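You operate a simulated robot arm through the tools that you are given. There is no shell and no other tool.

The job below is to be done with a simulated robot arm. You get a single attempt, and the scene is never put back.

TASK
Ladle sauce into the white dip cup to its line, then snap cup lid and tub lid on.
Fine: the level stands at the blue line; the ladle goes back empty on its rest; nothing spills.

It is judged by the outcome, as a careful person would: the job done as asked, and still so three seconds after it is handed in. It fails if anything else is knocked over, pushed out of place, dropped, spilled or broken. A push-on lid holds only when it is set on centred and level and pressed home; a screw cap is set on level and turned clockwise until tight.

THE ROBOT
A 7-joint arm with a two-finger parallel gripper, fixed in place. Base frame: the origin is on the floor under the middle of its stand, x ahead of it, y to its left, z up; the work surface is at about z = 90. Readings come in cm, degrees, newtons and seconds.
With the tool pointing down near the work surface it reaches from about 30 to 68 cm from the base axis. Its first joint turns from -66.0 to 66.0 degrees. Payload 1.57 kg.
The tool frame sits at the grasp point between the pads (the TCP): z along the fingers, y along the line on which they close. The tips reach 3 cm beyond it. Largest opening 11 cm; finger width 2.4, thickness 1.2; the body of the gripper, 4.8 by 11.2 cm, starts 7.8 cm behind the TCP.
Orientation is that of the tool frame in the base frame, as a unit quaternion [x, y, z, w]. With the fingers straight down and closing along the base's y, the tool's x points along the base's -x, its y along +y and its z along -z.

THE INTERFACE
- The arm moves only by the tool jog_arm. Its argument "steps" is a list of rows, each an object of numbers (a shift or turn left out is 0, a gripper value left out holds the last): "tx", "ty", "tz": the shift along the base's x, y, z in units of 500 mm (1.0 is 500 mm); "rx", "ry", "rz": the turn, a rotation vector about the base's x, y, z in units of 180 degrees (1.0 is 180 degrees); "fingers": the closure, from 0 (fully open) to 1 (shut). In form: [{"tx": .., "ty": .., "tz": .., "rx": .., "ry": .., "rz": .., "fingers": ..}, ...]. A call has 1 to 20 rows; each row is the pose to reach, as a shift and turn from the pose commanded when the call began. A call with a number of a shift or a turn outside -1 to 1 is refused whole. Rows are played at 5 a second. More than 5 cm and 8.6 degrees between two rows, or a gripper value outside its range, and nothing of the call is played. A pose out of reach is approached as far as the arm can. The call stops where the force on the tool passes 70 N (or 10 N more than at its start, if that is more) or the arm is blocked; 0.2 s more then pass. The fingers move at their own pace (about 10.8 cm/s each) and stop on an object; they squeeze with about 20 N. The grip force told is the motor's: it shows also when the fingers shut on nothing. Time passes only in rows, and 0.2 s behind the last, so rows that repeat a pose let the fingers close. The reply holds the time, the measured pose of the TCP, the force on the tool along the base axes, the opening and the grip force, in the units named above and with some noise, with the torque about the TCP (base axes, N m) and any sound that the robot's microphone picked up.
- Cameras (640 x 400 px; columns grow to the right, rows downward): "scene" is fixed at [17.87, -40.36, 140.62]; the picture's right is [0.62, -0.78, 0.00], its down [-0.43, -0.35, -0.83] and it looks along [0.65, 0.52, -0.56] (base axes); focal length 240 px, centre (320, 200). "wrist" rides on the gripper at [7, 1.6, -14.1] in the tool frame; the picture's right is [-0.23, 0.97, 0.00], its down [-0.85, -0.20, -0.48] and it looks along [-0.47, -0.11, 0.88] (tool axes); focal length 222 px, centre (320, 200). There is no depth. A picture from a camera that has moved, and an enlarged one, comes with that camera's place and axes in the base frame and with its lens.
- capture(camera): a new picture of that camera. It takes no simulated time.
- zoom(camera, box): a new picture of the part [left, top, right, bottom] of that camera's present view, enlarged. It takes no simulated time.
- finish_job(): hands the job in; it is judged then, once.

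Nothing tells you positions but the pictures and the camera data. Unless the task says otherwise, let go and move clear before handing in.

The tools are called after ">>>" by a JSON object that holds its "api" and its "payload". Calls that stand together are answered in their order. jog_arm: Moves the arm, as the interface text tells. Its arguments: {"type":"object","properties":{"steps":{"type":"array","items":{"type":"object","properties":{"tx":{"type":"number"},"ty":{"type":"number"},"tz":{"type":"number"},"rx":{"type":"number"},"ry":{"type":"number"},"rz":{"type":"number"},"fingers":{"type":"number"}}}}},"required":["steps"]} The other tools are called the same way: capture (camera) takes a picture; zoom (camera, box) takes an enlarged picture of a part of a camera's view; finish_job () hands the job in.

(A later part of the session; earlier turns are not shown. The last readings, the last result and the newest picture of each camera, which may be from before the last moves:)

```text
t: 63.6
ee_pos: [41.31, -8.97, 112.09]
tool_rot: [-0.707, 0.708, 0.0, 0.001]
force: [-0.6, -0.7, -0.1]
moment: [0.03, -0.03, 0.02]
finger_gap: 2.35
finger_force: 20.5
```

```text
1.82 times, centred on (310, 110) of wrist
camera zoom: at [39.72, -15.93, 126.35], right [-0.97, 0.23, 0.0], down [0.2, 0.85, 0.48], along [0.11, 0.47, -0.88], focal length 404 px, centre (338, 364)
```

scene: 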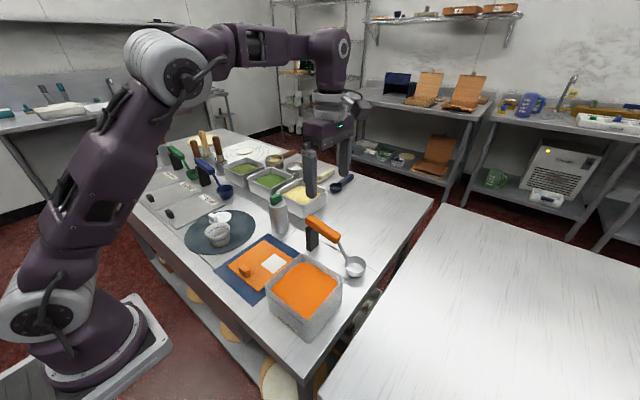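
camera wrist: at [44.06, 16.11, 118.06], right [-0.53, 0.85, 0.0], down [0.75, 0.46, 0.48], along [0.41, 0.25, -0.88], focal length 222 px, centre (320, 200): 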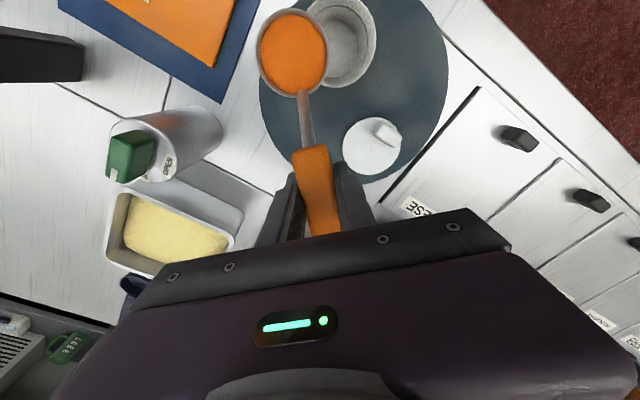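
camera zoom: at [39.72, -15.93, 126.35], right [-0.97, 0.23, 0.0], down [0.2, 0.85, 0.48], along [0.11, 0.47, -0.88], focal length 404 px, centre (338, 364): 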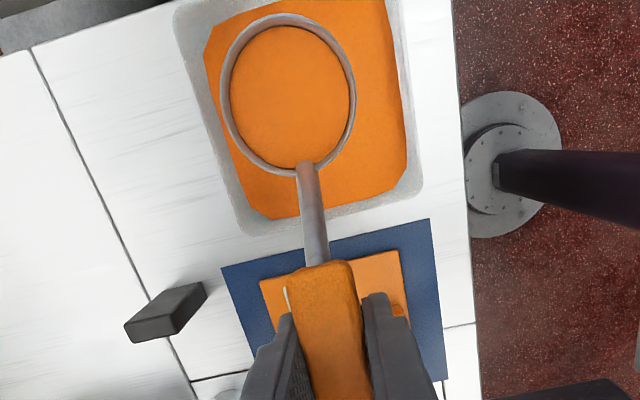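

The second scoop is full, and neither the tub nor the grip has shifted. I'll carry it to the cup along the same path.

>>> {"api": "jog_arm", "payload": {"steps": [{"tx": 0.00155, "ty": 0.00597, "rz": -0.0025}, {"tx": 0.00466, "ty": 0.0179, "rz": -0.0075}, {"tx": 0.00931, "ty": 0.03581, "rz": -0.015}, {"tx": 0.01552, "ty": 0.05968, "rz": -0.025}, {"tx": 0.02328, "ty": 0.08952, "rz": -0.0375}, {"tx": 0.03259, "ty": 0.12533, "rz": -0.0525}, {"tx": 0.04346, "ty": 0.1671, "rz": -0.07}, {"tx": 0.05587, "ty": 0.21485, "rz": -0.09}, {"tx": 0.06829, "ty": 0.26259, "rz": -0.11}, {"tx": 0.0807, "ty": 0.31034, "rz": -0.13}, {"tx": 0.09312, "ty": 0.35808, "rz": -0.15}, {"tx": 0.10554, "ty": 0.40582, "rz": -0.17}, {"tx": 0.1164, "ty": 0.4476, "rz": -0.1875}, {"tx": 0.12571, "ty": 0.48341, "rz": -0.2025}, {"tx": 0.13502, "ty": 0.51922, "rz": -0.2175}, {"tx": 0.14278, "ty": 0.54906, "rz": -0.23}, {"tx": 0.14899, "ty": 0.57293, "rz": -0.24}, {"tx": 0.15287, "ty": 0.58785, "rz": -0.24625}, {"tx": 0.1552, "ty": 0.5968, "rz": -0.25}, {"tx": 0.1552, "ty": 0.5968, "rz": -0.25}]}}

>>> {"api": "jog_arm", "payload": {"steps": [{"tz": -0.02}, {"tz": -0.05}, {"tz": -0.08}, {"tz": -0.11}, {"tz": -0.14}, {"tz": -0.158}, {"tz": -0.166}, {"tz": -0.166}]}}

>>> {"api": "zoom", "payload": {"camera": "wrist", "box": [220, 0, 460, 200]}}

>>> {"api": "zoom", "payload": {"camera": "scene", "box": [180, 170, 280, 260]}}

```text
t: 67.8
ee_pos: [48.91, 20.97, 112.04]
tool_rot: [-0.383, 0.924, 0.001, 0.001]
force: [0.1, 0.1, -0.5]
moment: [0.03, -0.03, 0.01]
finger_gap: 2.34
finger_force: 20.2
```

```text
t: 69.6
ee_pos: [49.1, 20.99, 103.83]
tool_rot: [-0.382, 0.924, 0.0, 0.001]
force: [-0.4, -0.8, -1.4]
moment: [0.04, -0.05, -0.02]
finger_gap: 2.33
finger_force: 20.0
```

```text
2.00 times, centred on (340, 100) of wrist
camera zoom: at [43.04, 17.15, 117.99], right [-0.53, 0.85, 0.0], down [0.75, 0.46, 0.48], along [0.41, 0.25, -0.88], focal length 444 px, centre (280, 400)
```

zoom: 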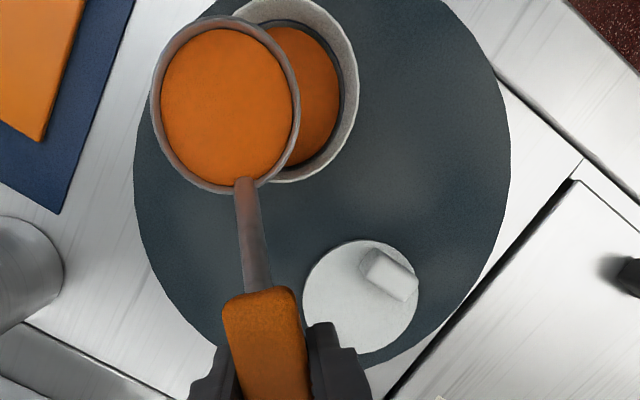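

```text
4.44 times, centred on (230, 215) of scene
camera zoom: at [17.87, -40.35, 140.62], right [0.62, -0.78, 0.0], down [-0.43, -0.35, -0.83], along [0.65, 0.52, -0.56], focal length 1069 px, centre (720, 133)
```

zoom: 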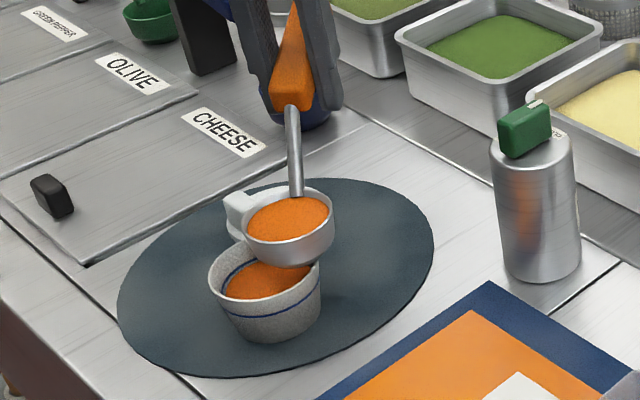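

The second ladleful is over the cup. I'll tilt to 56°, below where it started to run, then work upward very gently.

>>> {"api": "jog_arm", "payload": {"steps": [{"tx": -0.00951, "ty": 0.00951, "tz": 0.0059, "rx": -0.0275, "ry": -0.0275}, {"tx": -0.01946, "ty": 0.01946, "tz": 0.01013, "rx": -0.055, "ry": -0.055}, {"tx": -0.0297, "ty": 0.0297, "tz": 0.01261, "rx": -0.0825, "ry": -0.0825}, {"tx": -0.04007, "ty": 0.04007, "tz": 0.0133, "rx": -0.11, "ry": -0.11}, {"tx": -0.05043, "ty": 0.05043, "tz": 0.0122, "rx": -0.1375, "ry": -0.1375}, {"tx": -0.06062, "ty": 0.06062, "tz": 0.00931, "rx": -0.165, "ry": -0.165}, {"tx": -0.07047, "ty": 0.07047, "tz": 0.00471, "rx": -0.19249, "ry": -0.19249}, {"tx": -0.07987, "ty": 0.07987, "tz": -0.00157, "rx": -0.21999, "ry": -0.21999}, {"tx": -0.07987, "ty": 0.07987, "tz": -0.00157, "rx": -0.21999, "ry": -0.21999}]}}

>>> {"api": "zoom", "payload": {"camera": "wrist", "box": [220, 0, 460, 200]}}

>>> {"api": "zoom", "payload": {"camera": "scene", "box": [205, 205, 255, 250]}}

```text
t: 71.6
ee_pos: [44.89, 24.86, 103.82]
tool_rot: [-0.338, 0.815, -0.434, 0.181]
force: [0.4, -0.9, -0.9]
moment: [0.02, 0.0, -0.03]
finger_gap: 2.38
finger_force: 20.0
```

```text
2.00 times, centred on (340, 100) of wrist
camera zoom: at [31.13, 28.9, 110.46], right [-0.22, 0.55, -0.81], down [0.4, 0.81, 0.43], along [0.89, -0.23, -0.4], focal length 444 px, centre (280, 400)
```

zoom: 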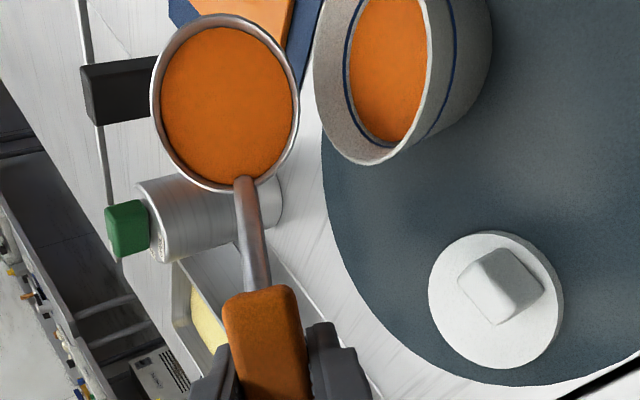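

```text
8.89 times, centred on (230, 228) of scene
camera zoom: at [17.87, -40.35, 140.62], right [0.62, -0.78, 0.0], down [-0.43, -0.35, -0.83], along [0.65, 0.52, -0.56], focal length 2138 px, centre (1120, -44)
```

zoom: 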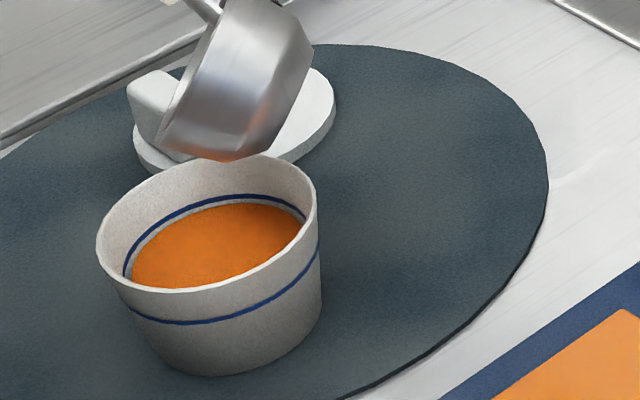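

The level is still about 3 mm short. I'll give it a short pulse to 62° and back to 58°.

>>> {"api": "jog_arm", "payload": {"steps": [{"tx": -0.00385, "ty": 0.00385, "tz": -0.00318, "rx": -0.01179, "ry": -0.01179}, {"tx": -0.00756, "ty": 0.00756, "tz": -0.00663, "rx": -0.02357, "ry": -0.02357}, {"tx": -0.00257, "ty": 0.00257, "tz": -0.00209, "rx": -0.00786, "ry": -0.00786}]}}

>>> {"api": "zoom", "payload": {"camera": "wrist", "box": [220, 0, 460, 200]}}

>>> {"api": "zoom", "payload": {"camera": "scene", "box": [205, 205, 255, 250]}}

```text
t: 72.4
ee_pos: [44.88, 25.07, 103.76]
tool_rot: [-0.335, 0.808, -0.448, 0.186]
force: [-0.5, -0.3, -1.1]
moment: [0.05, -0.03, -0.02]
finger_gap: 2.35
finger_force: 19.8
```

```text
2.00 times, centred on (340, 100) of wrist
camera zoom: at [30.88, 29.27, 109.92], right [-0.2, 0.53, -0.83], down [0.39, 0.82, 0.42], along [0.9, -0.24, -0.37], focal length 444 px, centre (280, 400)
```

zoom: 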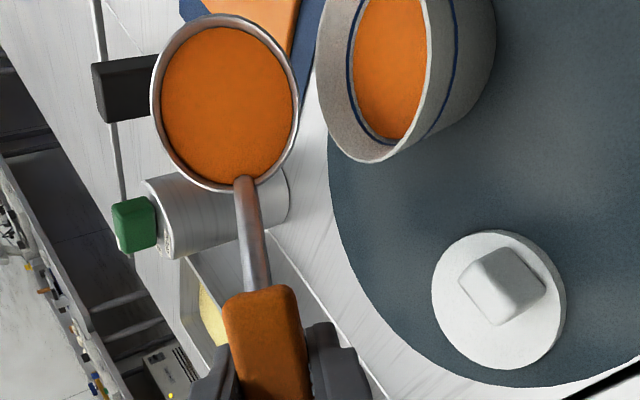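

```text
8.89 times, centred on (230, 228) of scene
camera zoom: at [17.87, -40.35, 140.62], right [0.62, -0.78, 0.0], down [-0.43, -0.35, -0.83], along [0.65, 0.52, -0.56], focal length 2138 px, centre (1120, -44)
```

zoom: 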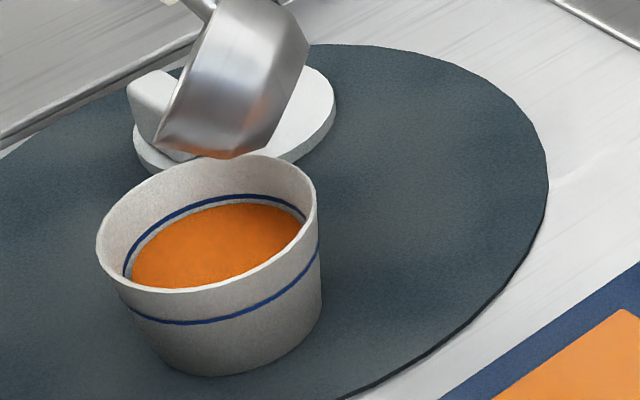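

Nothing noticeable ran at 62°. I'll try a slightly stronger pulse: up to 64°, a brief hold, then back.

>>> {"api": "jog_arm", "payload": {"steps": [{"tx": -0.0074, "ty": 0.0074, "tz": -0.007, "rx": -0.02357, "ry": -0.02357}, {"tx": -0.0074, "ty": 0.0074, "tz": -0.007, "rx": -0.02357, "ry": -0.02357}, {"tx": 0.0, "ty": 0.0, "tz": 0.0, "rx": 0.0, "ry": 0.0}]}}

>>> {"api": "zoom", "payload": {"camera": "wrist", "box": [220, 0, 460, 200]}}

>>> {"api": "zoom", "payload": {"camera": "scene", "box": [205, 205, 255, 250]}}

```text
t: 73.2
ee_pos: [44.85, 25.23, 103.63]
tool_rot: [-0.335, 0.807, -0.448, 0.186]
force: [-0.6, -1.1, -0.2]
moment: [0.06, 0.02, -0.02]
finger_gap: 2.35
finger_force: 20.1
```

```text
2.00 times, centred on (340, 100) of wrist
camera zoom: at [30.93, 29.29, 109.82], right [-0.2, 0.53, -0.83], down [0.39, 0.82, 0.42], along [0.9, -0.24, -0.37], focal length 444 px, centre (280, 400)
```

zoom: 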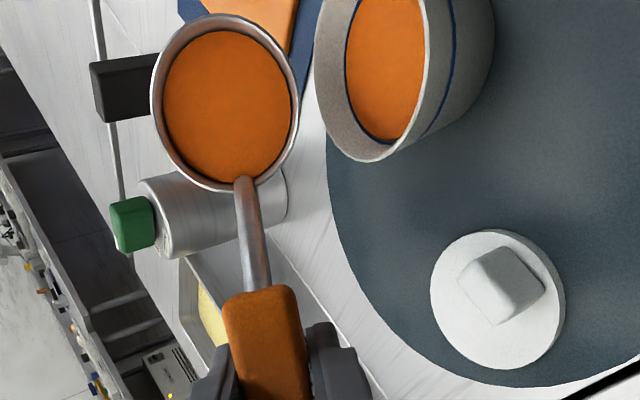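

```text
8.89 times, centred on (230, 228) of scene
camera zoom: at [17.87, -40.35, 140.62], right [0.62, -0.78, 0.0], down [-0.43, -0.35, -0.83], along [0.65, 0.52, -0.56], focal length 2138 px, centre (1120, -44)
```

zoom: 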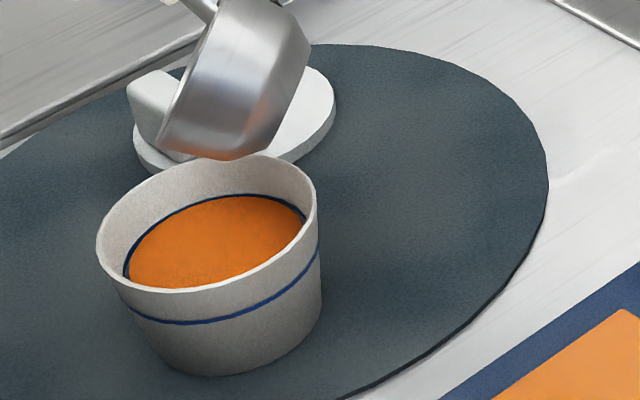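

The sauce now seems to reach the line. Zooming in closely to judge it.

>>> {"api": "zoom", "payload": {"camera": "scene", "box": [214, 220, 244, 242]}}

>>> {"api": "zoom", "payload": {"camera": "wrist", "box": [330, 0, 410, 80]}}

```text
16.00 times, centred on (229, 231) of scene
camera zoom: at [17.87, -40.35, 140.62], right [0.62, -0.78, 0.0], down [-0.43, -0.35, -0.83], along [0.65, 0.52, -0.56], focal length 3849 px, centre (1776, -296)
```

zoom: 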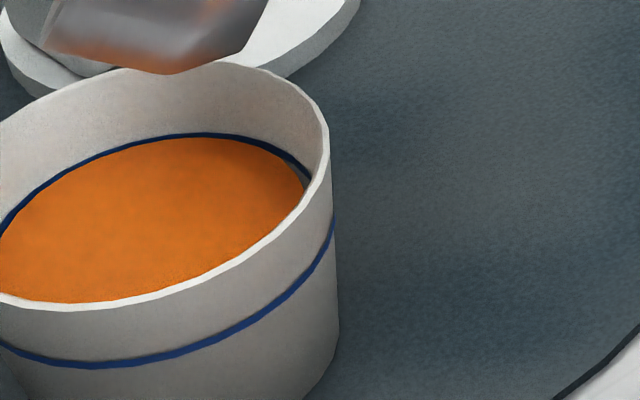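

```text
5.00 times, centred on (370, 40) of wrist
camera zoom: at [30.93, 29.29, 109.82], right [-0.2, 0.53, -0.83], down [0.39, 0.82, 0.42], along [0.9, -0.24, -0.37], focal length 1111 px, centre (70, 1000)
```

zoom: 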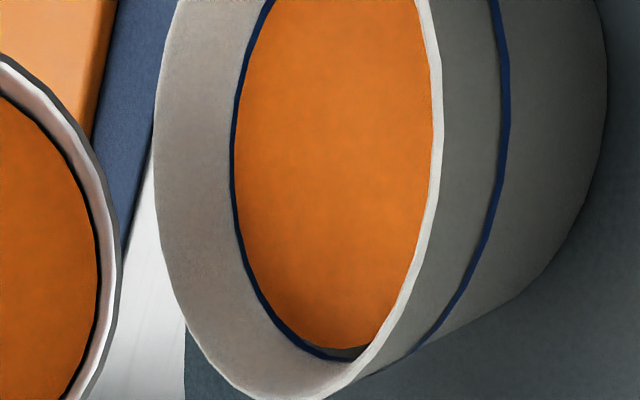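

The sauce surface meets the blue line, within about a millimetre, so I'll stop pouring. I'll level the ladle with its lip still over the cup and lift away.

>>> {"api": "jog_arm", "payload": {"steps": [{"tx": 0.00923, "ty": -0.00923, "tz": 0.01174, "rx": 0.0275, "ry": 0.0275}, {"tx": 0.01896, "ty": -0.01896, "tz": 0.02682, "rx": 0.055, "ry": 0.055}, {"tx": 0.02908, "ty": -0.02908, "tz": 0.04521, "rx": 0.0825, "ry": 0.0825}, {"tx": 0.0394, "ty": -0.0394, "tz": 0.06682, "rx": 0.11, "ry": 0.11}, {"tx": 0.04979, "ty": -0.04979, "tz": 0.08664, "rx": 0.1375, "ry": 0.1375}, {"tx": 0.06008, "ty": -0.06008, "tz": 0.10467, "rx": 0.165, "ry": 0.165}, {"tx": 0.07153, "ty": -0.07153, "tz": 0.12027, "rx": 0.19642, "ry": 0.19642}, {"tx": 0.08244, "ty": -0.08244, "tz": 0.13366, "rx": 0.22785, "ry": 0.22785}, {"tx": 0.08244, "ty": -0.08244, "tz": 0.15, "rx": 0.22785, "ry": 0.22785}, {"tx": 0.08244, "ty": -0.08244, "tz": 0.17, "rx": 0.22785, "ry": 0.22785}, {"tx": 0.08244, "ty": -0.08244, "tz": 0.17, "rx": 0.22785, "ry": 0.22785}]}}

>>> {"api": "zoom", "payload": {"camera": "wrist", "box": [220, 0, 460, 200]}}

>>> {"api": "zoom", "payload": {"camera": "scene", "box": [214, 215, 250, 245]}}

```text
t: 75.6
ee_pos: [49.08, 20.91, 112.2]
tool_rot: [-0.382, 0.924, 0.0, 0.001]
force: [0.7, -0.3, -1.3]
moment: [0.02, -0.03, -0.02]
finger_gap: 2.36
finger_force: 19.9
```

```text
2.00 times, centred on (340, 100) of wrist
camera zoom: at [42.96, 17.15, 126.41], right [-0.53, 0.85, 0.0], down [0.75, 0.46, 0.48], along [0.41, 0.25, -0.88], focal length 444 px, centre (280, 400)
```

zoom: 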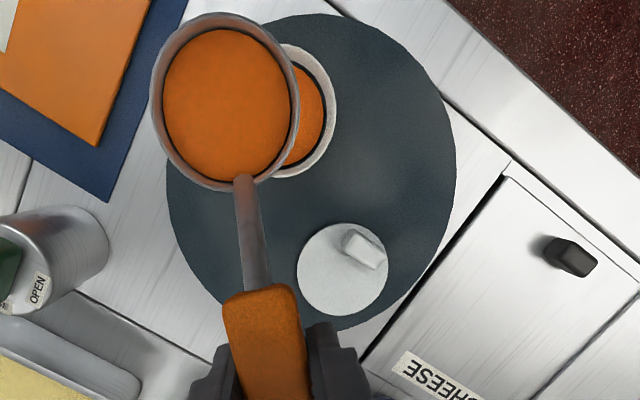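

```text
13.33 times, centred on (232, 230) of scene
camera zoom: at [17.87, -40.36, 140.62], right [0.62, -0.78, 0.0], down [-0.43, -0.35, -0.83], along [0.65, 0.52, -0.56], focal length 3207 px, centre (1493, -200)
```

zoom: 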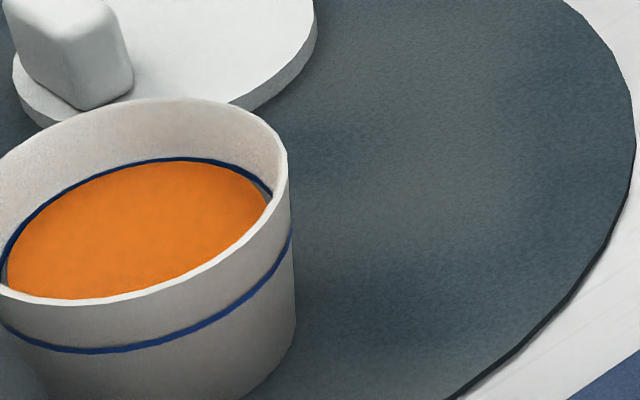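

The cup's level stands at the line. The leftover sauce goes back to the tub, poured with the mirrored pose (yaw -45°), so I'll carry the ladle there level and slowly.

>>> {"api": "jog_arm", "payload": {"steps": [{"ty": -0.0065, "rz": -0.0038}, {"ty": -0.0195, "rz": -0.0113}, {"ty": -0.0391, "rz": -0.0225}, {"ty": -0.0651, "rz": -0.0375}, {"ty": -0.0955, "rz": -0.055}, {"ty": -0.1302, "rz": -0.075}, {"ty": -0.1649, "rz": -0.095}, {"ty": -0.1996, "rz": -0.115}, {"ty": -0.2344, "rz": -0.135}, {"ty": -0.2691, "rz": -0.155}, {"ty": -0.3038, "rz": -0.175}, {"ty": -0.3385, "rz": -0.195}, {"ty": -0.3689, "rz": -0.2125}, {"ty": -0.3949, "rz": -0.2275}, {"ty": -0.4145, "rz": -0.2388}, {"ty": -0.4275, "rz": -0.2463}, {"ty": -0.434, "rz": -0.25}, {"ty": -0.434, "rz": -0.25}]}}

>>> {"api": "jog_arm", "payload": {"steps": [{"ty": -0.0065, "rz": -0.0038}, {"ty": -0.0195, "rz": -0.0113}, {"ty": -0.0391, "rz": -0.0225}, {"ty": -0.0651, "rz": -0.0375}, {"ty": -0.0955, "rz": -0.055}, {"ty": -0.1302, "rz": -0.075}, {"ty": -0.1649, "rz": -0.095}, {"ty": -0.1996, "rz": -0.115}, {"ty": -0.2344, "rz": -0.135}, {"ty": -0.2691, "rz": -0.155}, {"ty": -0.3038, "rz": -0.175}, {"ty": -0.3385, "rz": -0.195}, {"ty": -0.3689, "rz": -0.2125}, {"ty": -0.3949, "rz": -0.2275}, {"ty": -0.4145, "rz": -0.2388}, {"ty": -0.4275, "rz": -0.2463}, {"ty": -0.434, "rz": -0.25}, {"ty": -0.434, "rz": -0.25}]}}

>>> {"api": "capture", "payload": {"camera": "wrist"}}

>>> {"api": "capture", "payload": {"camera": "scene"}}

```text
t: 79.4
ee_pos: [49.07, -0.66, 112.23]
tool_rot: [0.0, 1.0, 0.0, 0.0]
force: [0.2, 0.0, -0.4]
moment: [0.0, -0.07, -0.02]
finger_gap: 2.35
finger_force: 20.9
```

```text
t: 83.2
ee_pos: [48.89, -22.56, 112.11]
tool_rot: [0.383, 0.924, -0.001, 0.0]
force: [0.0, 0.8, -0.6]
moment: [-0.05, -0.03, -0.02]
finger_gap: 2.37
finger_force: 20.0
```

```text
taken
camera wrist: at [45.23, -16.45, 126.34], right [0.85, 0.53, 0.0], down [0.46, -0.75, 0.48], along [0.25, -0.41, -0.88], focal length 222 px, centre (320, 200)
```

wrist: 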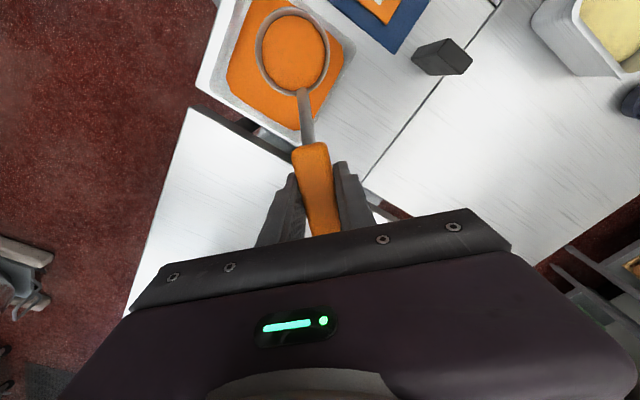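

```text
taken
```

scene: 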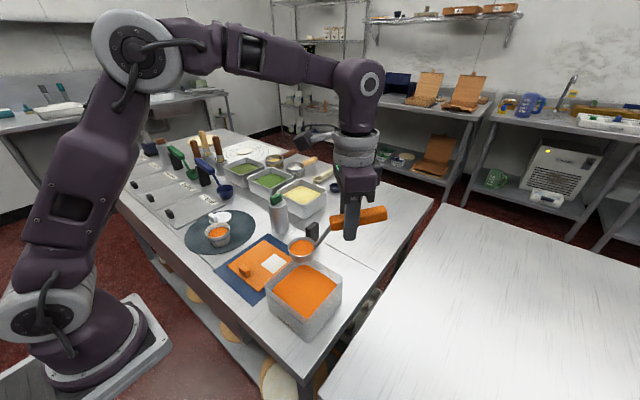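

The ladle is over the tub. Lowering a little and tilting to 56°, with the lip over the tub's middle.

>>> {"api": "jog_arm", "payload": {"steps": [{"tz": -0.03}, {"tz": -0.06}, {"tz": -0.077}, {"tx": -0.00951, "ty": -0.00951, "tz": -0.0711, "rx": 0.0275, "ry": -0.0275}, {"tx": -0.01946, "ty": -0.01946, "tz": -0.06687, "rx": 0.055, "ry": -0.055}, {"tx": -0.0297, "ty": -0.0297, "tz": -0.06439, "rx": 0.0825, "ry": -0.0825}, {"tx": -0.04007, "ty": -0.04007, "tz": -0.0637, "rx": 0.11, "ry": -0.11}, {"tx": -0.05043, "ty": -0.05043, "tz": -0.0648, "rx": 0.1375, "ry": -0.1375}, {"tx": -0.06062, "ty": -0.06062, "tz": -0.06769, "rx": 0.165, "ry": -0.165}, {"tx": -0.07047, "ty": -0.07047, "tz": -0.07229, "rx": 0.19249, "ry": -0.19249}, {"tx": -0.07987, "ty": -0.07987, "tz": -0.07857, "rx": 0.21999, "ry": -0.21999}, {"tx": -0.07987, "ty": -0.07987, "tz": -0.07857, "rx": 0.21999, "ry": -0.21999}]}}

>>> {"api": "capture", "payload": {"camera": "wrist"}}

>>> {"api": "zoom", "payload": {"camera": "scene", "box": [230, 180, 390, 320]}}

```text
t: 85.8
ee_pos: [45.09, -26.57, 108.33]
tool_rot: [0.338, 0.815, 0.434, 0.18]
force: [0.1, 0.1, 0.1]
moment: [-0.08, -0.03, -0.02]
finger_gap: 2.36
finger_force: 19.5
```

```text
taken
camera wrist: at [32.46, -29.25, 117.56], right [0.55, 0.22, 0.81], down [0.24, -0.96, 0.1], along [0.8, 0.14, -0.58], focal length 222 px, centre (320, 200)
```

wrist: 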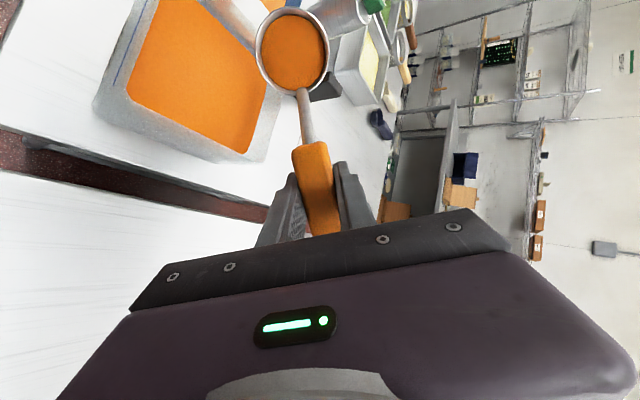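

```text
2.86 times, centred on (310, 250) of scene
camera zoom: at [17.87, -40.36, 140.62], right [0.62, -0.78, 0.0], down [-0.43, -0.35, -0.83], along [0.65, 0.52, -0.56], focal length 687 px, centre (349, 57)
```

zoom: 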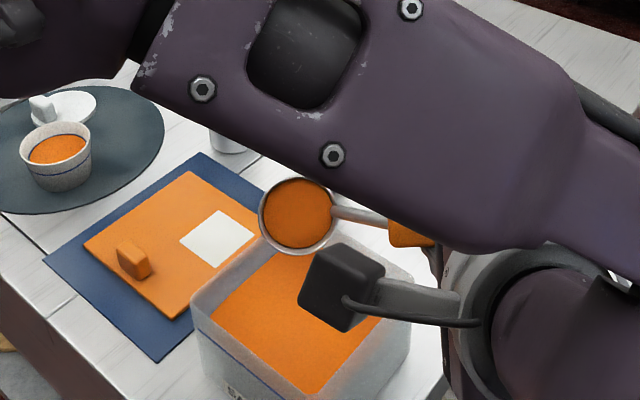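

The lip is over the tub's centre at about (40.7, -18.1). Tilting past the pouring angle to run the remainder back in.

>>> {"api": "jog_arm", "payload": {"steps": [{"tx": -0.0051, "ty": -0.0051, "tz": -0.0043, "rx": 0.01571, "ry": -0.01571}, {"tx": -0.00997, "ty": -0.00997, "tz": -0.00909, "rx": 0.03143, "ry": -0.03143}, {"tx": -0.00997, "ty": -0.00997, "tz": -0.00909, "rx": 0.03143, "ry": -0.03143}]}}

>>> {"api": "zoom", "payload": {"camera": "wrist", "box": [90, 0, 390, 200]}}

>>> {"api": "zoom", "payload": {"camera": "scene", "box": [230, 180, 390, 320]}}

```text
t: 86.6
ee_pos: [44.47, -26.88, 107.75]
tool_rot: [0.325, 0.783, 0.49, 0.203]
force: [0.3, 0.0, -0.4]
moment: [-0.09, 0.0, 0.0]
finger_gap: 2.37
finger_force: 20.0
```

```text
2.00 times, centred on (240, 100) of wrist
camera zoom: at [31.21, -30.53, 115.51], right [0.46, 0.14, 0.88], down [0.24, -0.97, 0.03], along [0.85, 0.19, -0.48], focal length 444 px, centre (480, 400)
```

zoom: 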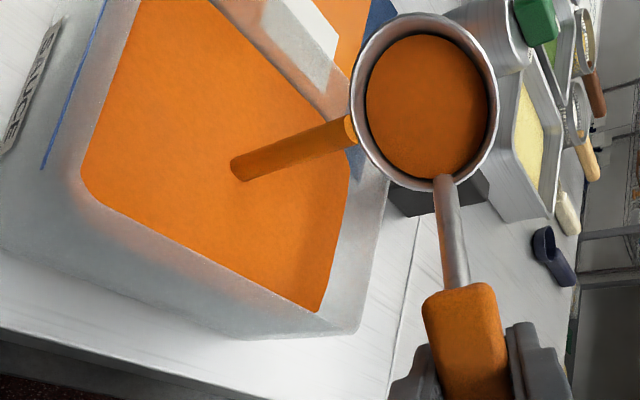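

```text
2.86 times, centred on (310, 250) of scene
camera zoom: at [17.87, -40.36, 140.62], right [0.62, -0.78, 0.0], down [-0.43, -0.35, -0.83], along [0.65, 0.52, -0.56], focal length 687 px, centre (349, 57)
```

zoom: 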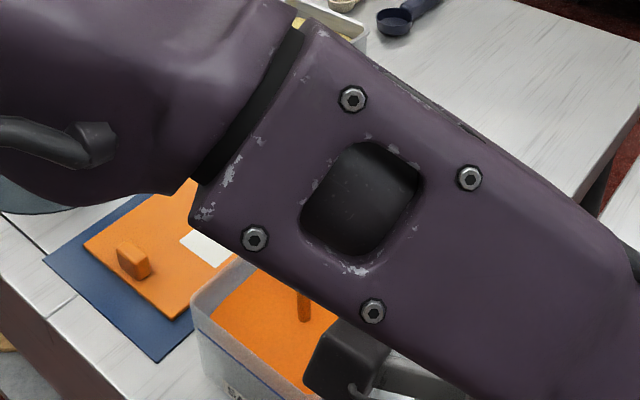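

The stream falls well inside the tub. I'll hold until it drains, then tilt further to empty the ladle completely.

>>> {"api": "jog_arm", "payload": {"steps": [{"tz": 0.0}, {"tz": 0.0}, {"tz": 0.0}, {"tz": 0.0}, {"tz": 0.0}, {"tz": 0.0}, {"tz": 0.0}, {"tz": 0.0}, {"tz": 0.0}, {"tz": 0.0}, {"tx": -0.00685, "ty": -0.00685, "tz": -0.00806, "rx": 0.02357, "ry": -0.02357}, {"tx": -0.01207, "ty": -0.01207, "tz": -0.01552, "rx": 0.04321, "ry": -0.04321}, {"tx": -0.01207, "ty": -0.01207, "tz": -0.01552, "rx": 0.04321, "ry": -0.04321}, {"tx": -0.01207, "ty": -0.01207, "tz": -0.01552, "rx": 0.04321, "ry": -0.04321}, {"tx": -0.01207, "ty": -0.01207, "tz": -0.01552, "rx": 0.04321, "ry": -0.04321}]}}

>>> {"api": "zoom", "payload": {"camera": "wrist", "box": [90, 0, 390, 200]}}

>>> {"api": "capture", "payload": {"camera": "scene"}}

```text
t: 89.8
ee_pos: [43.99, -27.52, 106.98]
tool_rot: [0.303, 0.733, 0.563, 0.234]
force: [-0.1, 1.1, -1.9]
moment: [-0.07, 0.01, 0.0]
finger_gap: 2.36
finger_force: 19.9
```

```text
2.00 times, centred on (240, 100) of wrist
camera zoom: at [29.78, -31.9, 112.34], right [0.34, 0.02, 0.94], down [0.24, -0.97, -0.07], along [0.91, 0.25, -0.33], focal length 444 px, centre (480, 400)
```

zoom: 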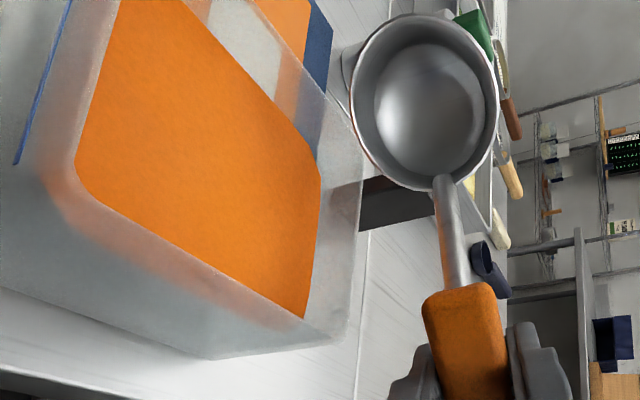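

```text
taken
```

scene: 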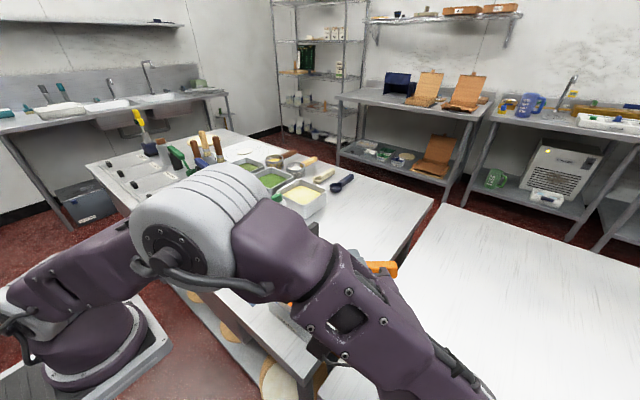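

The ladle is empty and the rest went back into the tub. Levelling it, lifting and yawing back toward its rest.

>>> {"api": "jog_arm", "payload": {"steps": [{"tx": 0.0113, "ty": 0.0113, "tz": 0.02, "rx": -0.03274, "ry": 0.03274}, {"tx": 0.0226, "ty": 0.0226, "tz": 0.04, "rx": -0.06547, "ry": 0.06547}, {"tx": 0.034, "ty": 0.034, "tz": 0.06, "rx": -0.09821, "ry": 0.09821}, {"tx": 0.0453, "ty": 0.0453, "tz": 0.075, "rx": -0.13095, "ry": 0.13095}, {"tx": 0.0566, "ty": 0.0566, "tz": 0.085, "rx": -0.16368, "ry": 0.16368}, {"tx": 0.0679, "ty": 0.0679, "tz": 0.095, "rx": -0.19642, "ry": 0.19642}, {"tx": 0.0793, "ty": 0.0793, "tz": 0.1, "rx": -0.22916, "ry": 0.22916}, {"tx": 0.0906, "ty": 0.0906, "tz": 0.104, "rx": -0.26189, "ry": 0.26189}, {"tx": 0.1019, "ty": 0.1019, "tz": 0.104, "rx": -0.29463, "ry": 0.29463}, {"tx": 0.1019, "ty": 0.1019, "tz": 0.104, "rx": -0.29463, "ry": 0.29463}]}}

>>> {"api": "zoom", "payload": {"camera": "wrist", "box": [200, 0, 460, 200]}}

>>> {"api": "capture", "payload": {"camera": "scene"}}

```text
t: 92.0
ee_pos: [48.93, -22.46, 112.15]
tool_rot: [0.383, 0.924, -0.002, 0.0]
force: [-0.1, -0.5, -0.6]
moment: [-0.03, -0.02, 0.0]
finger_gap: 2.38
finger_force: 20.3
```

```text
2.00 times, centred on (330, 100) of wrist
camera zoom: at [45.21, -16.33, 126.41], right [0.85, 0.53, 0.0], down [0.46, -0.74, 0.48], along [0.25, -0.41, -0.88], focal length 444 px, centre (300, 400)
```

zoom: 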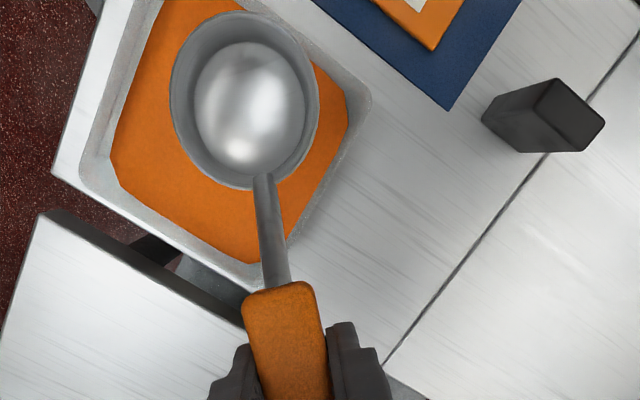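

```text
taken
```

scene: 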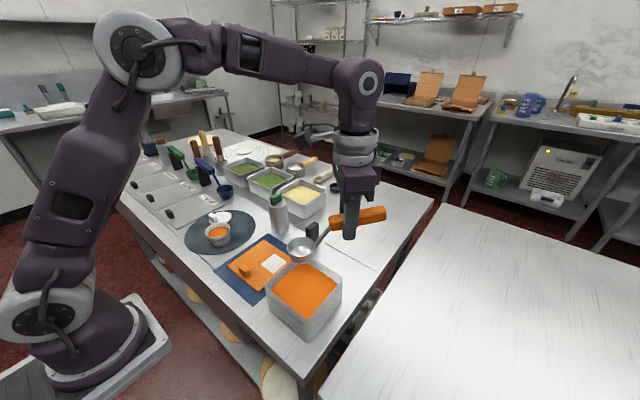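

>>> {"api": "jog_arm", "payload": {"steps": [{"tx": 0.008, "ty": 0.011, "rz": 0.0441}, {"tx": 0.017, "ty": 0.023, "rz": 0.0882}, {"tx": 0.026, "ty": 0.035, "rz": 0.1324}, {"tx": 0.035, "ty": 0.047, "rz": 0.1765}, {"tx": 0.044, "ty": 0.059, "rz": 0.2206}, {"tx": 0.053, "ty": 0.071, "rz": 0.2647}, {"tx": 0.062, "ty": 0.083, "rz": 0.3088}, {"tx": 0.071, "ty": 0.095, "rz": 0.3529}, {"tx": 0.08, "ty": 0.107, "rz": 0.3971}, {"tx": 0.089, "ty": 0.119, "rz": 0.4412}, {"tx": 0.098, "ty": 0.131, "rz": 0.4853}, {"tx": 0.107, "ty": 0.143, "rz": 0.5294}, {"tx": 0.116, "ty": 0.155, "rz": 0.5735}, {"tx": 0.125, "ty": 0.167, "rz": 0.6176}, {"tx": 0.134, "ty": 0.179, "rz": 0.6618}, {"tx": 0.143, "ty": 0.19, "rz": 0.7059}, {"tx": 0.149, "ty": 0.199, "rz": 0.75}, {"tx": 0.149, "ty": 0.199, "rz": 0.75}]}}

>>> {"api": "zoom", "payload": {"camera": "wrist", "box": [220, 0, 420, 220]}}

>>> {"api": "zoom", "payload": {"camera": "scene", "box": [270, 150, 390, 260]}}

```text
t: 95.8
ee_pos: [56.59, -12.55, 112.22]
tool_rot: [0.708, -0.707, 0.0, 0.0]
force: [0.0, -0.3, -0.7]
moment: [0.06, 0.01, 0.04]
finger_gap: 2.36
finger_force: 20.0
```

```text
1.82 times, centred on (320, 110) of wrist
camera zoom: at [54.98, -19.48, 126.36], right [-0.97, 0.23, 0.0], down [0.2, 0.86, 0.48], along [0.11, 0.47, -0.88], focal length 404 px, centre (320, 364)
```

zoom: 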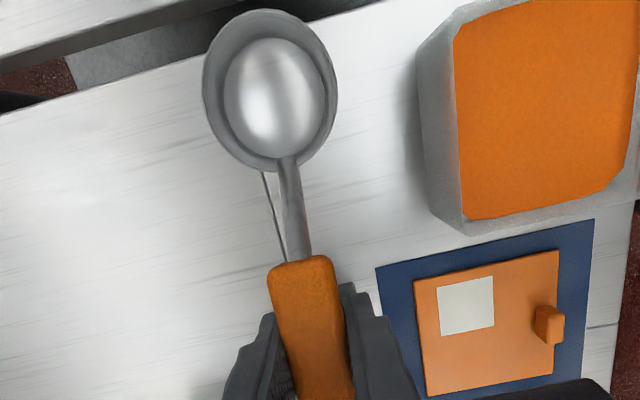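

```text
3.64 times, centred on (330, 205) of scene
camera zoom: at [17.87, -40.36, 140.62], right [0.62, -0.78, 0.0], down [-0.43, -0.35, -0.83], along [0.65, 0.52, -0.56], focal length 875 px, centre (284, 182)
```

zoom: 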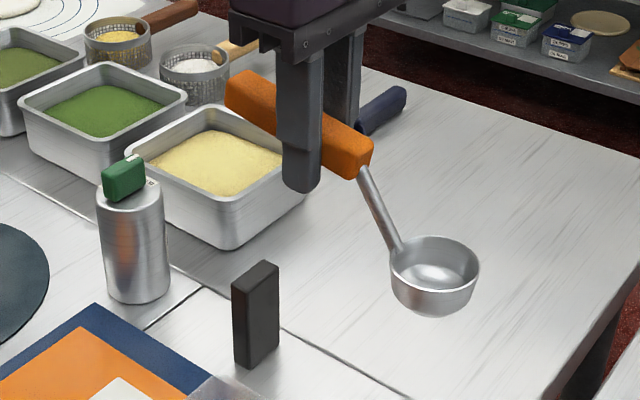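

The ladle slid about 2 mm along its handle in the grip when its neck touched the tub rim, so I'll compensate by 2–3 mm in y. Descending over the rest, stopping just above contact.

>>> {"api": "jog_arm", "payload": {"steps": [{"tx": -0.002, "ty": 0.005, "tz": -0.06}, {"tx": -0.002, "ty": 0.005, "tz": -0.12}, {"tx": -0.002, "ty": 0.005, "tz": -0.18}, {"tx": -0.002, "ty": 0.005, "tz": -0.22}, {"tx": -0.002, "ty": 0.005, "tz": -0.25}, {"tx": -0.002, "ty": 0.005, "tz": -0.266}, {"tx": -0.002, "ty": 0.005, "tz": -0.266}]}}

>>> {"api": "zoom", "payload": {"camera": "wrist", "box": [220, 0, 420, 220]}}

>>> {"api": "zoom", "payload": {"camera": "scene", "box": [270, 180, 390, 290]}}

```text
t: 97.4
ee_pos: [56.38, -12.15, 98.91]
tool_rot: [0.707, -0.707, 0.001, 0.0]
force: [0.4, 0.3, -0.2]
moment: [0.01, 0.03, 0.0]
finger_gap: 2.36
finger_force: 20.3
```

```text
1.82 times, centred on (320, 110) of wrist
camera zoom: at [54.83, -19.21, 113.07], right [-0.97, 0.23, 0.0], down [0.2, 0.85, 0.48], along [0.11, 0.47, -0.88], focal length 404 px, centre (320, 364)
```

zoom: 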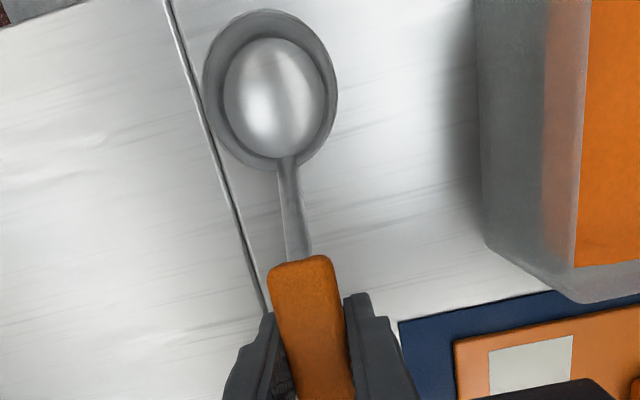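

```text
3.64 times, centred on (330, 235) of scene
camera zoom: at [17.87, -40.36, 140.62], right [0.62, -0.78, 0.0], down [-0.43, -0.35, -0.83], along [0.65, 0.52, -0.56], focal length 875 px, centre (284, 73)
```

zoom: 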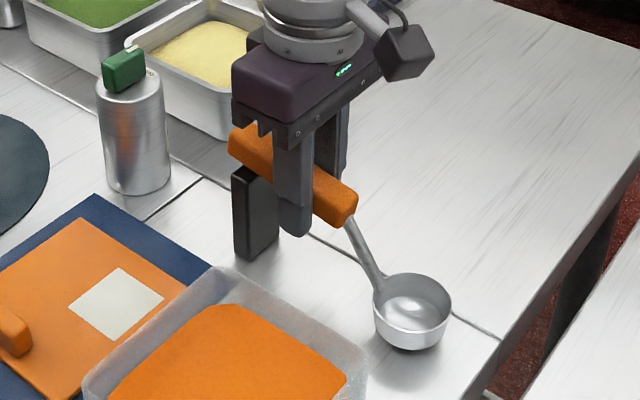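

Bowl and handle hover just above the table and rest. I'll lower in 1 mm steps, watching the vertical force.

>>> {"api": "jog_arm", "payload": {"steps": [{"tz": -0.002, "ty": -0.001}, {"tz": -0.004, "ty": -0.001}, {"tz": -0.004, "ty": -0.001}]}}

>>> {"api": "jog_arm", "payload": {"steps": [{"tz": -0.002}, {"tz": -0.004}, {"tz": -0.004}]}}

>>> {"api": "zoom", "payload": {"camera": "scene", "box": [290, 200, 370, 290]}}

```text
t: 98.2
ee_pos: [56.33, -12.22, 98.73]
tool_rot: [-0.707, 0.707, 0.0, 0.001]
force: [-0.3, -0.7, -0.3]
moment: [0.05, 0.0, 0.01]
finger_gap: 2.36
finger_force: 19.4
```

```text
t: 99.0
ee_pos: [56.38, -12.39, 98.52]
tool_rot: [-0.707, 0.707, 0.0, 0.001]
force: [-2.6, 1.9, 15.7]
moment: [0.09, 0.14, 0.01]
finger_gap: 2.37
finger_force: 19.6
```

```text
4.44 times, centred on (330, 245) of scene
camera zoom: at [17.83, -40.34, 140.63], right [0.62, -0.78, 0.0], down [-0.43, -0.35, -0.83], along [0.65, 0.52, -0.56], focal length 1069 px, centre (276, 0)
```

zoom: 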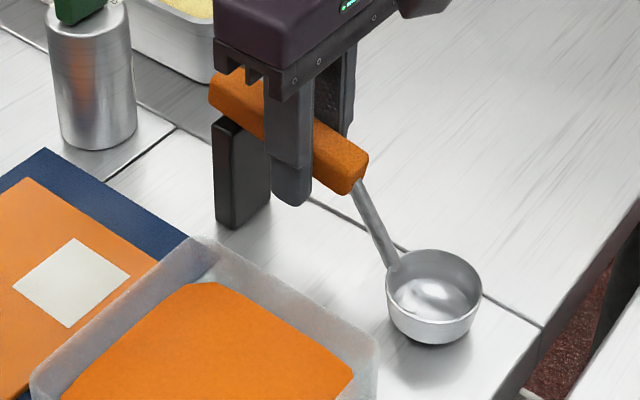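

Contact shows about 16 N, and the ladle is exactly where it started. I'll ease up 1 mm to relieve the pressure, then open the fingers.

>>> {"api": "jog_arm", "payload": {"steps": [{"tz": 0.002}, {"tz": 0.002}]}}

```text
t: 99.6
ee_pos: [56.43, -12.33, 98.71]
tool_rot: [-0.707, 0.707, -0.001, 0.0]
force: [2.1, -2.4, 3.7]
moment: [-0.02, -0.05, 0.0]
finger_gap: 2.38
finger_force: 20.2
```

>>> {"api": "jog_arm", "payload": {"steps": [{"fingers": 0.77}, {"fingers": 0.74}, {"fingers": 0.7}, {"fingers": 0.6}, {"fingers": 0.5}, {"fingers": 0.5}]}}

>>> {"api": "zoom", "payload": {"camera": "scene", "box": [290, 200, 370, 290]}}

>>> {"api": "zoom", "payload": {"camera": "wrist", "box": [220, 0, 420, 220]}}

```text
t: 101.0
ee_pos: [56.31, -12.25, 98.62]
tool_rot: [-0.707, 0.707, 0.0, 0.0]
force: [0.0, 0.4, 0.4]
moment: [-0.02, -0.01, -0.02]
finger_gap: 5.5
finger_force: 0.0
```

```text
4.44 times, centred on (330, 245) of scene
camera zoom: at [17.87, -40.36, 140.62], right [0.62, -0.78, 0.0], down [-0.43, -0.35, -0.83], along [0.65, 0.52, -0.56], focal length 1069 px, centre (276, 0)
```

zoom: 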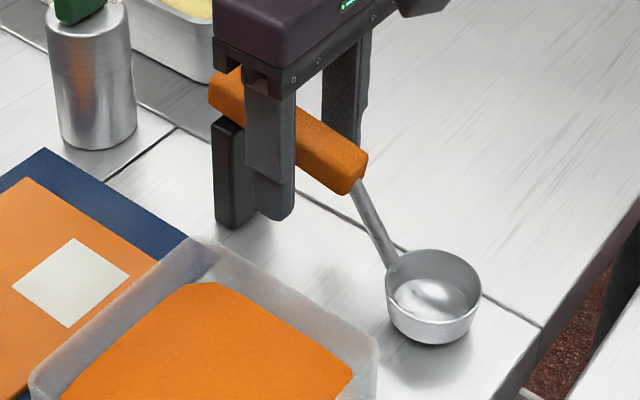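

```text
1.82 times, centred on (320, 110) of wrist
camera zoom: at [54.78, -19.32, 112.8], right [-0.97, 0.23, 0.0], down [0.2, 0.85, 0.48], along [0.11, 0.47, -0.88], focal length 404 px, centre (320, 364)
```

zoom: 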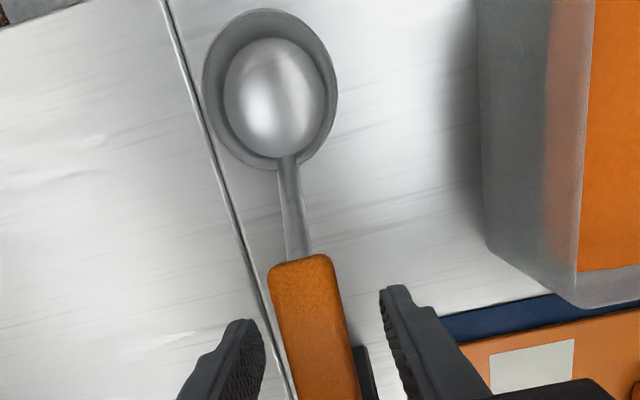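

The ladle rests where it began, empty. Rising clear, then moving to look at the cup lid from above.

>>> {"api": "jog_arm", "payload": {"steps": [{"tz": 0.06}, {"tz": 0.12}, {"tz": 0.2}, {"tz": 0.28}, {"tz": 0.3}, {"tz": 0.3}]}}

>>> {"api": "jog_arm", "payload": {"steps": [{"ty": 0.08, "rz": -0.0455}, {"ty": 0.16, "rz": -0.091}, {"ty": 0.24, "rz": -0.1365}, {"ty": 0.32, "rz": -0.182}, {"ty": 0.4, "rz": -0.2275}, {"tx": -0.01, "ty": 0.48, "rz": -0.273}, {"tx": -0.02, "ty": 0.56, "rz": -0.3185}, {"tx": -0.03, "ty": 0.63, "rz": -0.364}, {"tx": -0.04, "ty": 0.69, "rz": -0.4095}, {"tx": -0.05, "ty": 0.73, "rz": -0.455}, {"tx": -0.05, "ty": 0.73, "rz": -0.5}, {"tx": -0.05, "ty": 0.73, "rz": -0.5}]}}

>>> {"api": "capture", "payload": {"camera": "wrist"}}

>>> {"api": "zoom", "payload": {"camera": "wrist", "box": [230, 0, 410, 140]}}

>>> {"api": "zoom", "payload": {"camera": "scene", "box": [205, 200, 250, 240]}}

```text
t: 102.4
ee_pos: [56.43, -12.15, 114.03]
tool_rot: [0.707, -0.707, 0.0, 0.0]
force: [0.9, 0.8, -0.3]
moment: [0.0, -0.03, -0.03]
finger_gap: 5.54
finger_force: 0.1
```

```text
t: 105.0
ee_pos: [53.87, 24.28, 113.72]
tool_rot: [0.001, 1.0, 0.0, 0.0]
force: [0.9, -0.4, -0.2]
moment: [0.02, -0.03, 0.04]
finger_gap: 5.52
finger_force: 0.1
```

```text
taken
camera wrist: at [46.93, 25.93, 127.93], right [0.23, 0.97, 0.0], down [0.85, -0.2, 0.48], along [0.47, -0.11, -0.88], focal length 222 px, centre (320, 200)
```

wrist: 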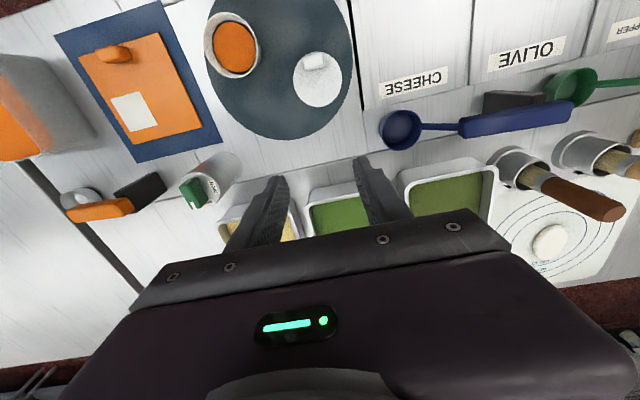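

```text
2.86 times, centred on (320, 70) of wrist
camera zoom: at [46.93, 25.93, 127.93], right [0.23, 0.97, 0.0], down [0.85, -0.2, 0.48], along [0.47, -0.11, -0.88], focal length 635 px, centre (320, 571)
```

zoom: 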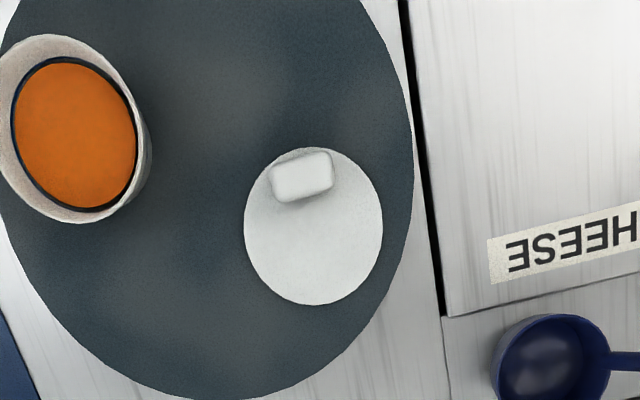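

```text
10.00 times, centred on (228, 220) of scene
camera zoom: at [17.87, -40.35, 140.62], right [0.62, -0.78, 0.0], down [-0.43, -0.35, -0.83], along [0.65, 0.52, -0.56], focal length 2405 px, centre (1245, 0)
```

zoom: 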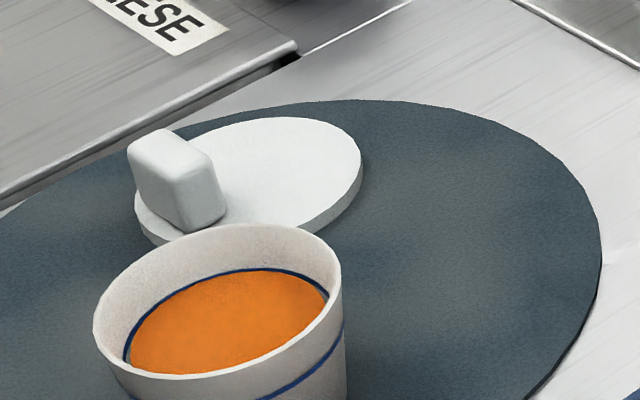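

The lid disc is about 7.1 cm across, centred near (47.1, 25.5), with its block handle near (44.9, 25.5). Zooming in further to measure the lid, its handle and the cup precisely.

>>> {"api": "zoom", "payload": {"camera": "wrist", "box": [280, 40, 360, 115]}}

>>> {"api": "zoom", "payload": {"camera": "wrist", "box": [190, 0, 280, 85]}}

```text
5.33 times, centred on (320, 78) of wrist
camera zoom: at [46.93, 25.93, 127.93], right [0.23, 0.97, 0.0], down [0.85, -0.2, 0.48], along [0.47, -0.11, -0.88], focal length 1185 px, centre (320, 853)
```

zoom: 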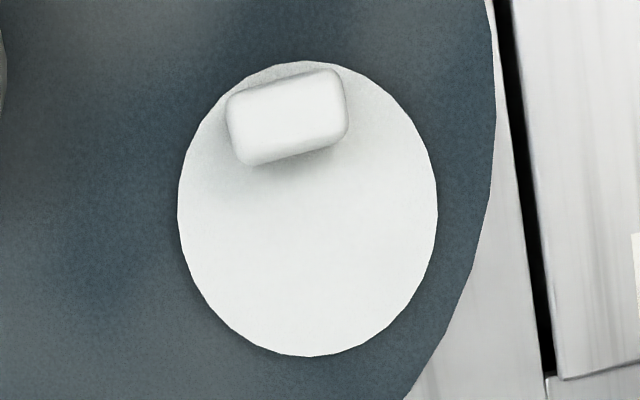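

```text
4.71 times, centred on (235, 42) of wrist
camera zoom: at [46.93, 25.93, 127.93], right [0.23, 0.97, 0.0], down [0.85, -0.2, 0.48], along [0.47, -0.11, -0.88], focal length 1045 px, centre (720, 941)
```

zoom: 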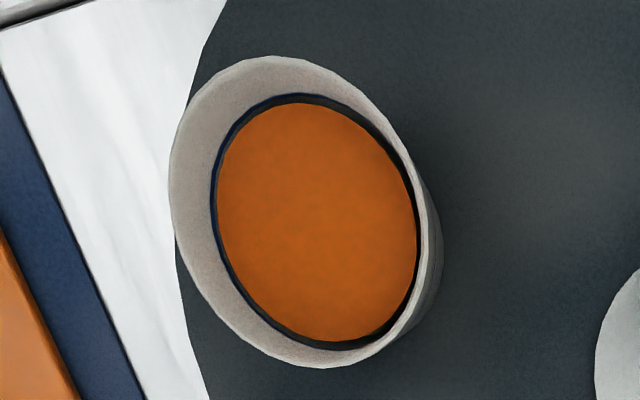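

Cup centre is about (40.95, 16.0), lid centre (47.07, 25.55), lid handle (45.0, 25.6) and 2.7 × 1.5 cm. I'll approach the lid handle with the fingers closing along x (yaw +90°).

>>> {"api": "jog_arm", "payload": {"steps": [{"tx": -0.02, "ty": 0.003, "rz": 0.0455, "fingers": 0.636}, {"tx": -0.04, "ty": 0.006, "rz": 0.091}, {"tx": -0.06, "ty": 0.009, "rz": 0.1365}, {"tx": -0.08, "ty": 0.012, "rz": 0.182}, {"tx": -0.1, "ty": 0.015, "rz": 0.2275}, {"tx": -0.12, "ty": 0.018, "rz": 0.273}, {"tx": -0.14, "ty": 0.021, "rz": 0.3185, "tz": -0.02}, {"tx": -0.16, "ty": 0.024, "rz": 0.364, "tz": -0.06}, {"tx": -0.1774, "ty": 0.0264, "rz": 0.4095, "tz": -0.1}, {"tx": -0.1774, "ty": 0.0264, "rz": 0.455, "tz": -0.14}, {"tx": -0.1774, "ty": 0.0264, "rz": 0.5, "tz": -0.18}, {"tx": -0.1774, "ty": 0.0264, "rz": 0.5, "tz": -0.18}]}}

>>> {"api": "capture", "payload": {"camera": "wrist"}}

>>> {"api": "zoom", "payload": {"camera": "scene", "box": [180, 150, 280, 250]}}

```text
t: 107.6
ee_pos: [45.14, 25.48, 104.33]
tool_rot: [0.708, -0.706, 0.001, 0.0]
force: [-0.2, 0.1, -0.1]
moment: [-0.01, 0.0, 0.02]
finger_gap: 4.0
finger_force: 0.0
```

```text
taken
camera wrist: at [43.58, 18.54, 118.57], right [-0.97, 0.23, 0.0], down [0.2, 0.86, 0.48], along [0.11, 0.47, -0.88], focal length 222 px, centre (320, 200)
```

wrist: 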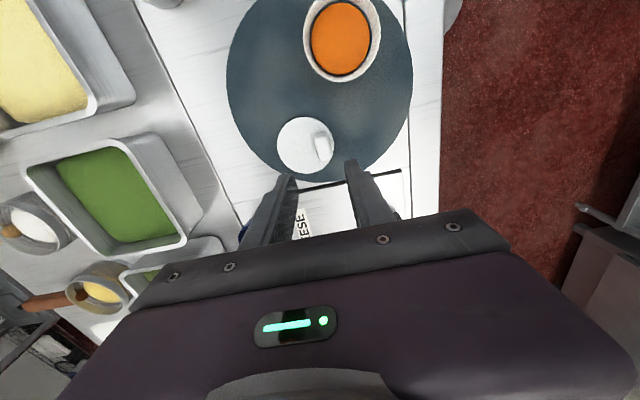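

```text
4.00 times, centred on (230, 200) of scene
camera zoom: at [17.87, -40.36, 140.62], right [0.62, -0.78, 0.0], down [-0.43, -0.35, -0.83], along [0.65, 0.52, -0.56], focal length 962 px, centre (680, 200)
```

zoom: 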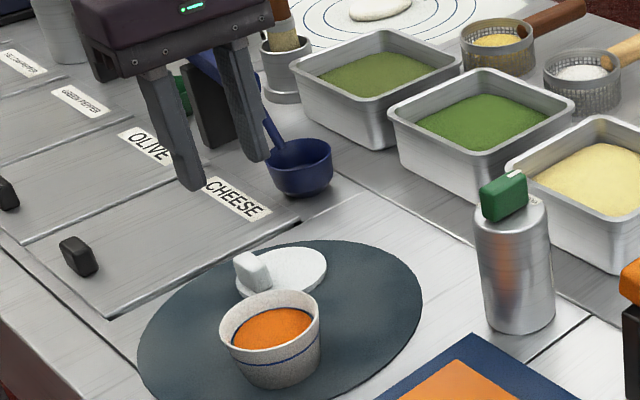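

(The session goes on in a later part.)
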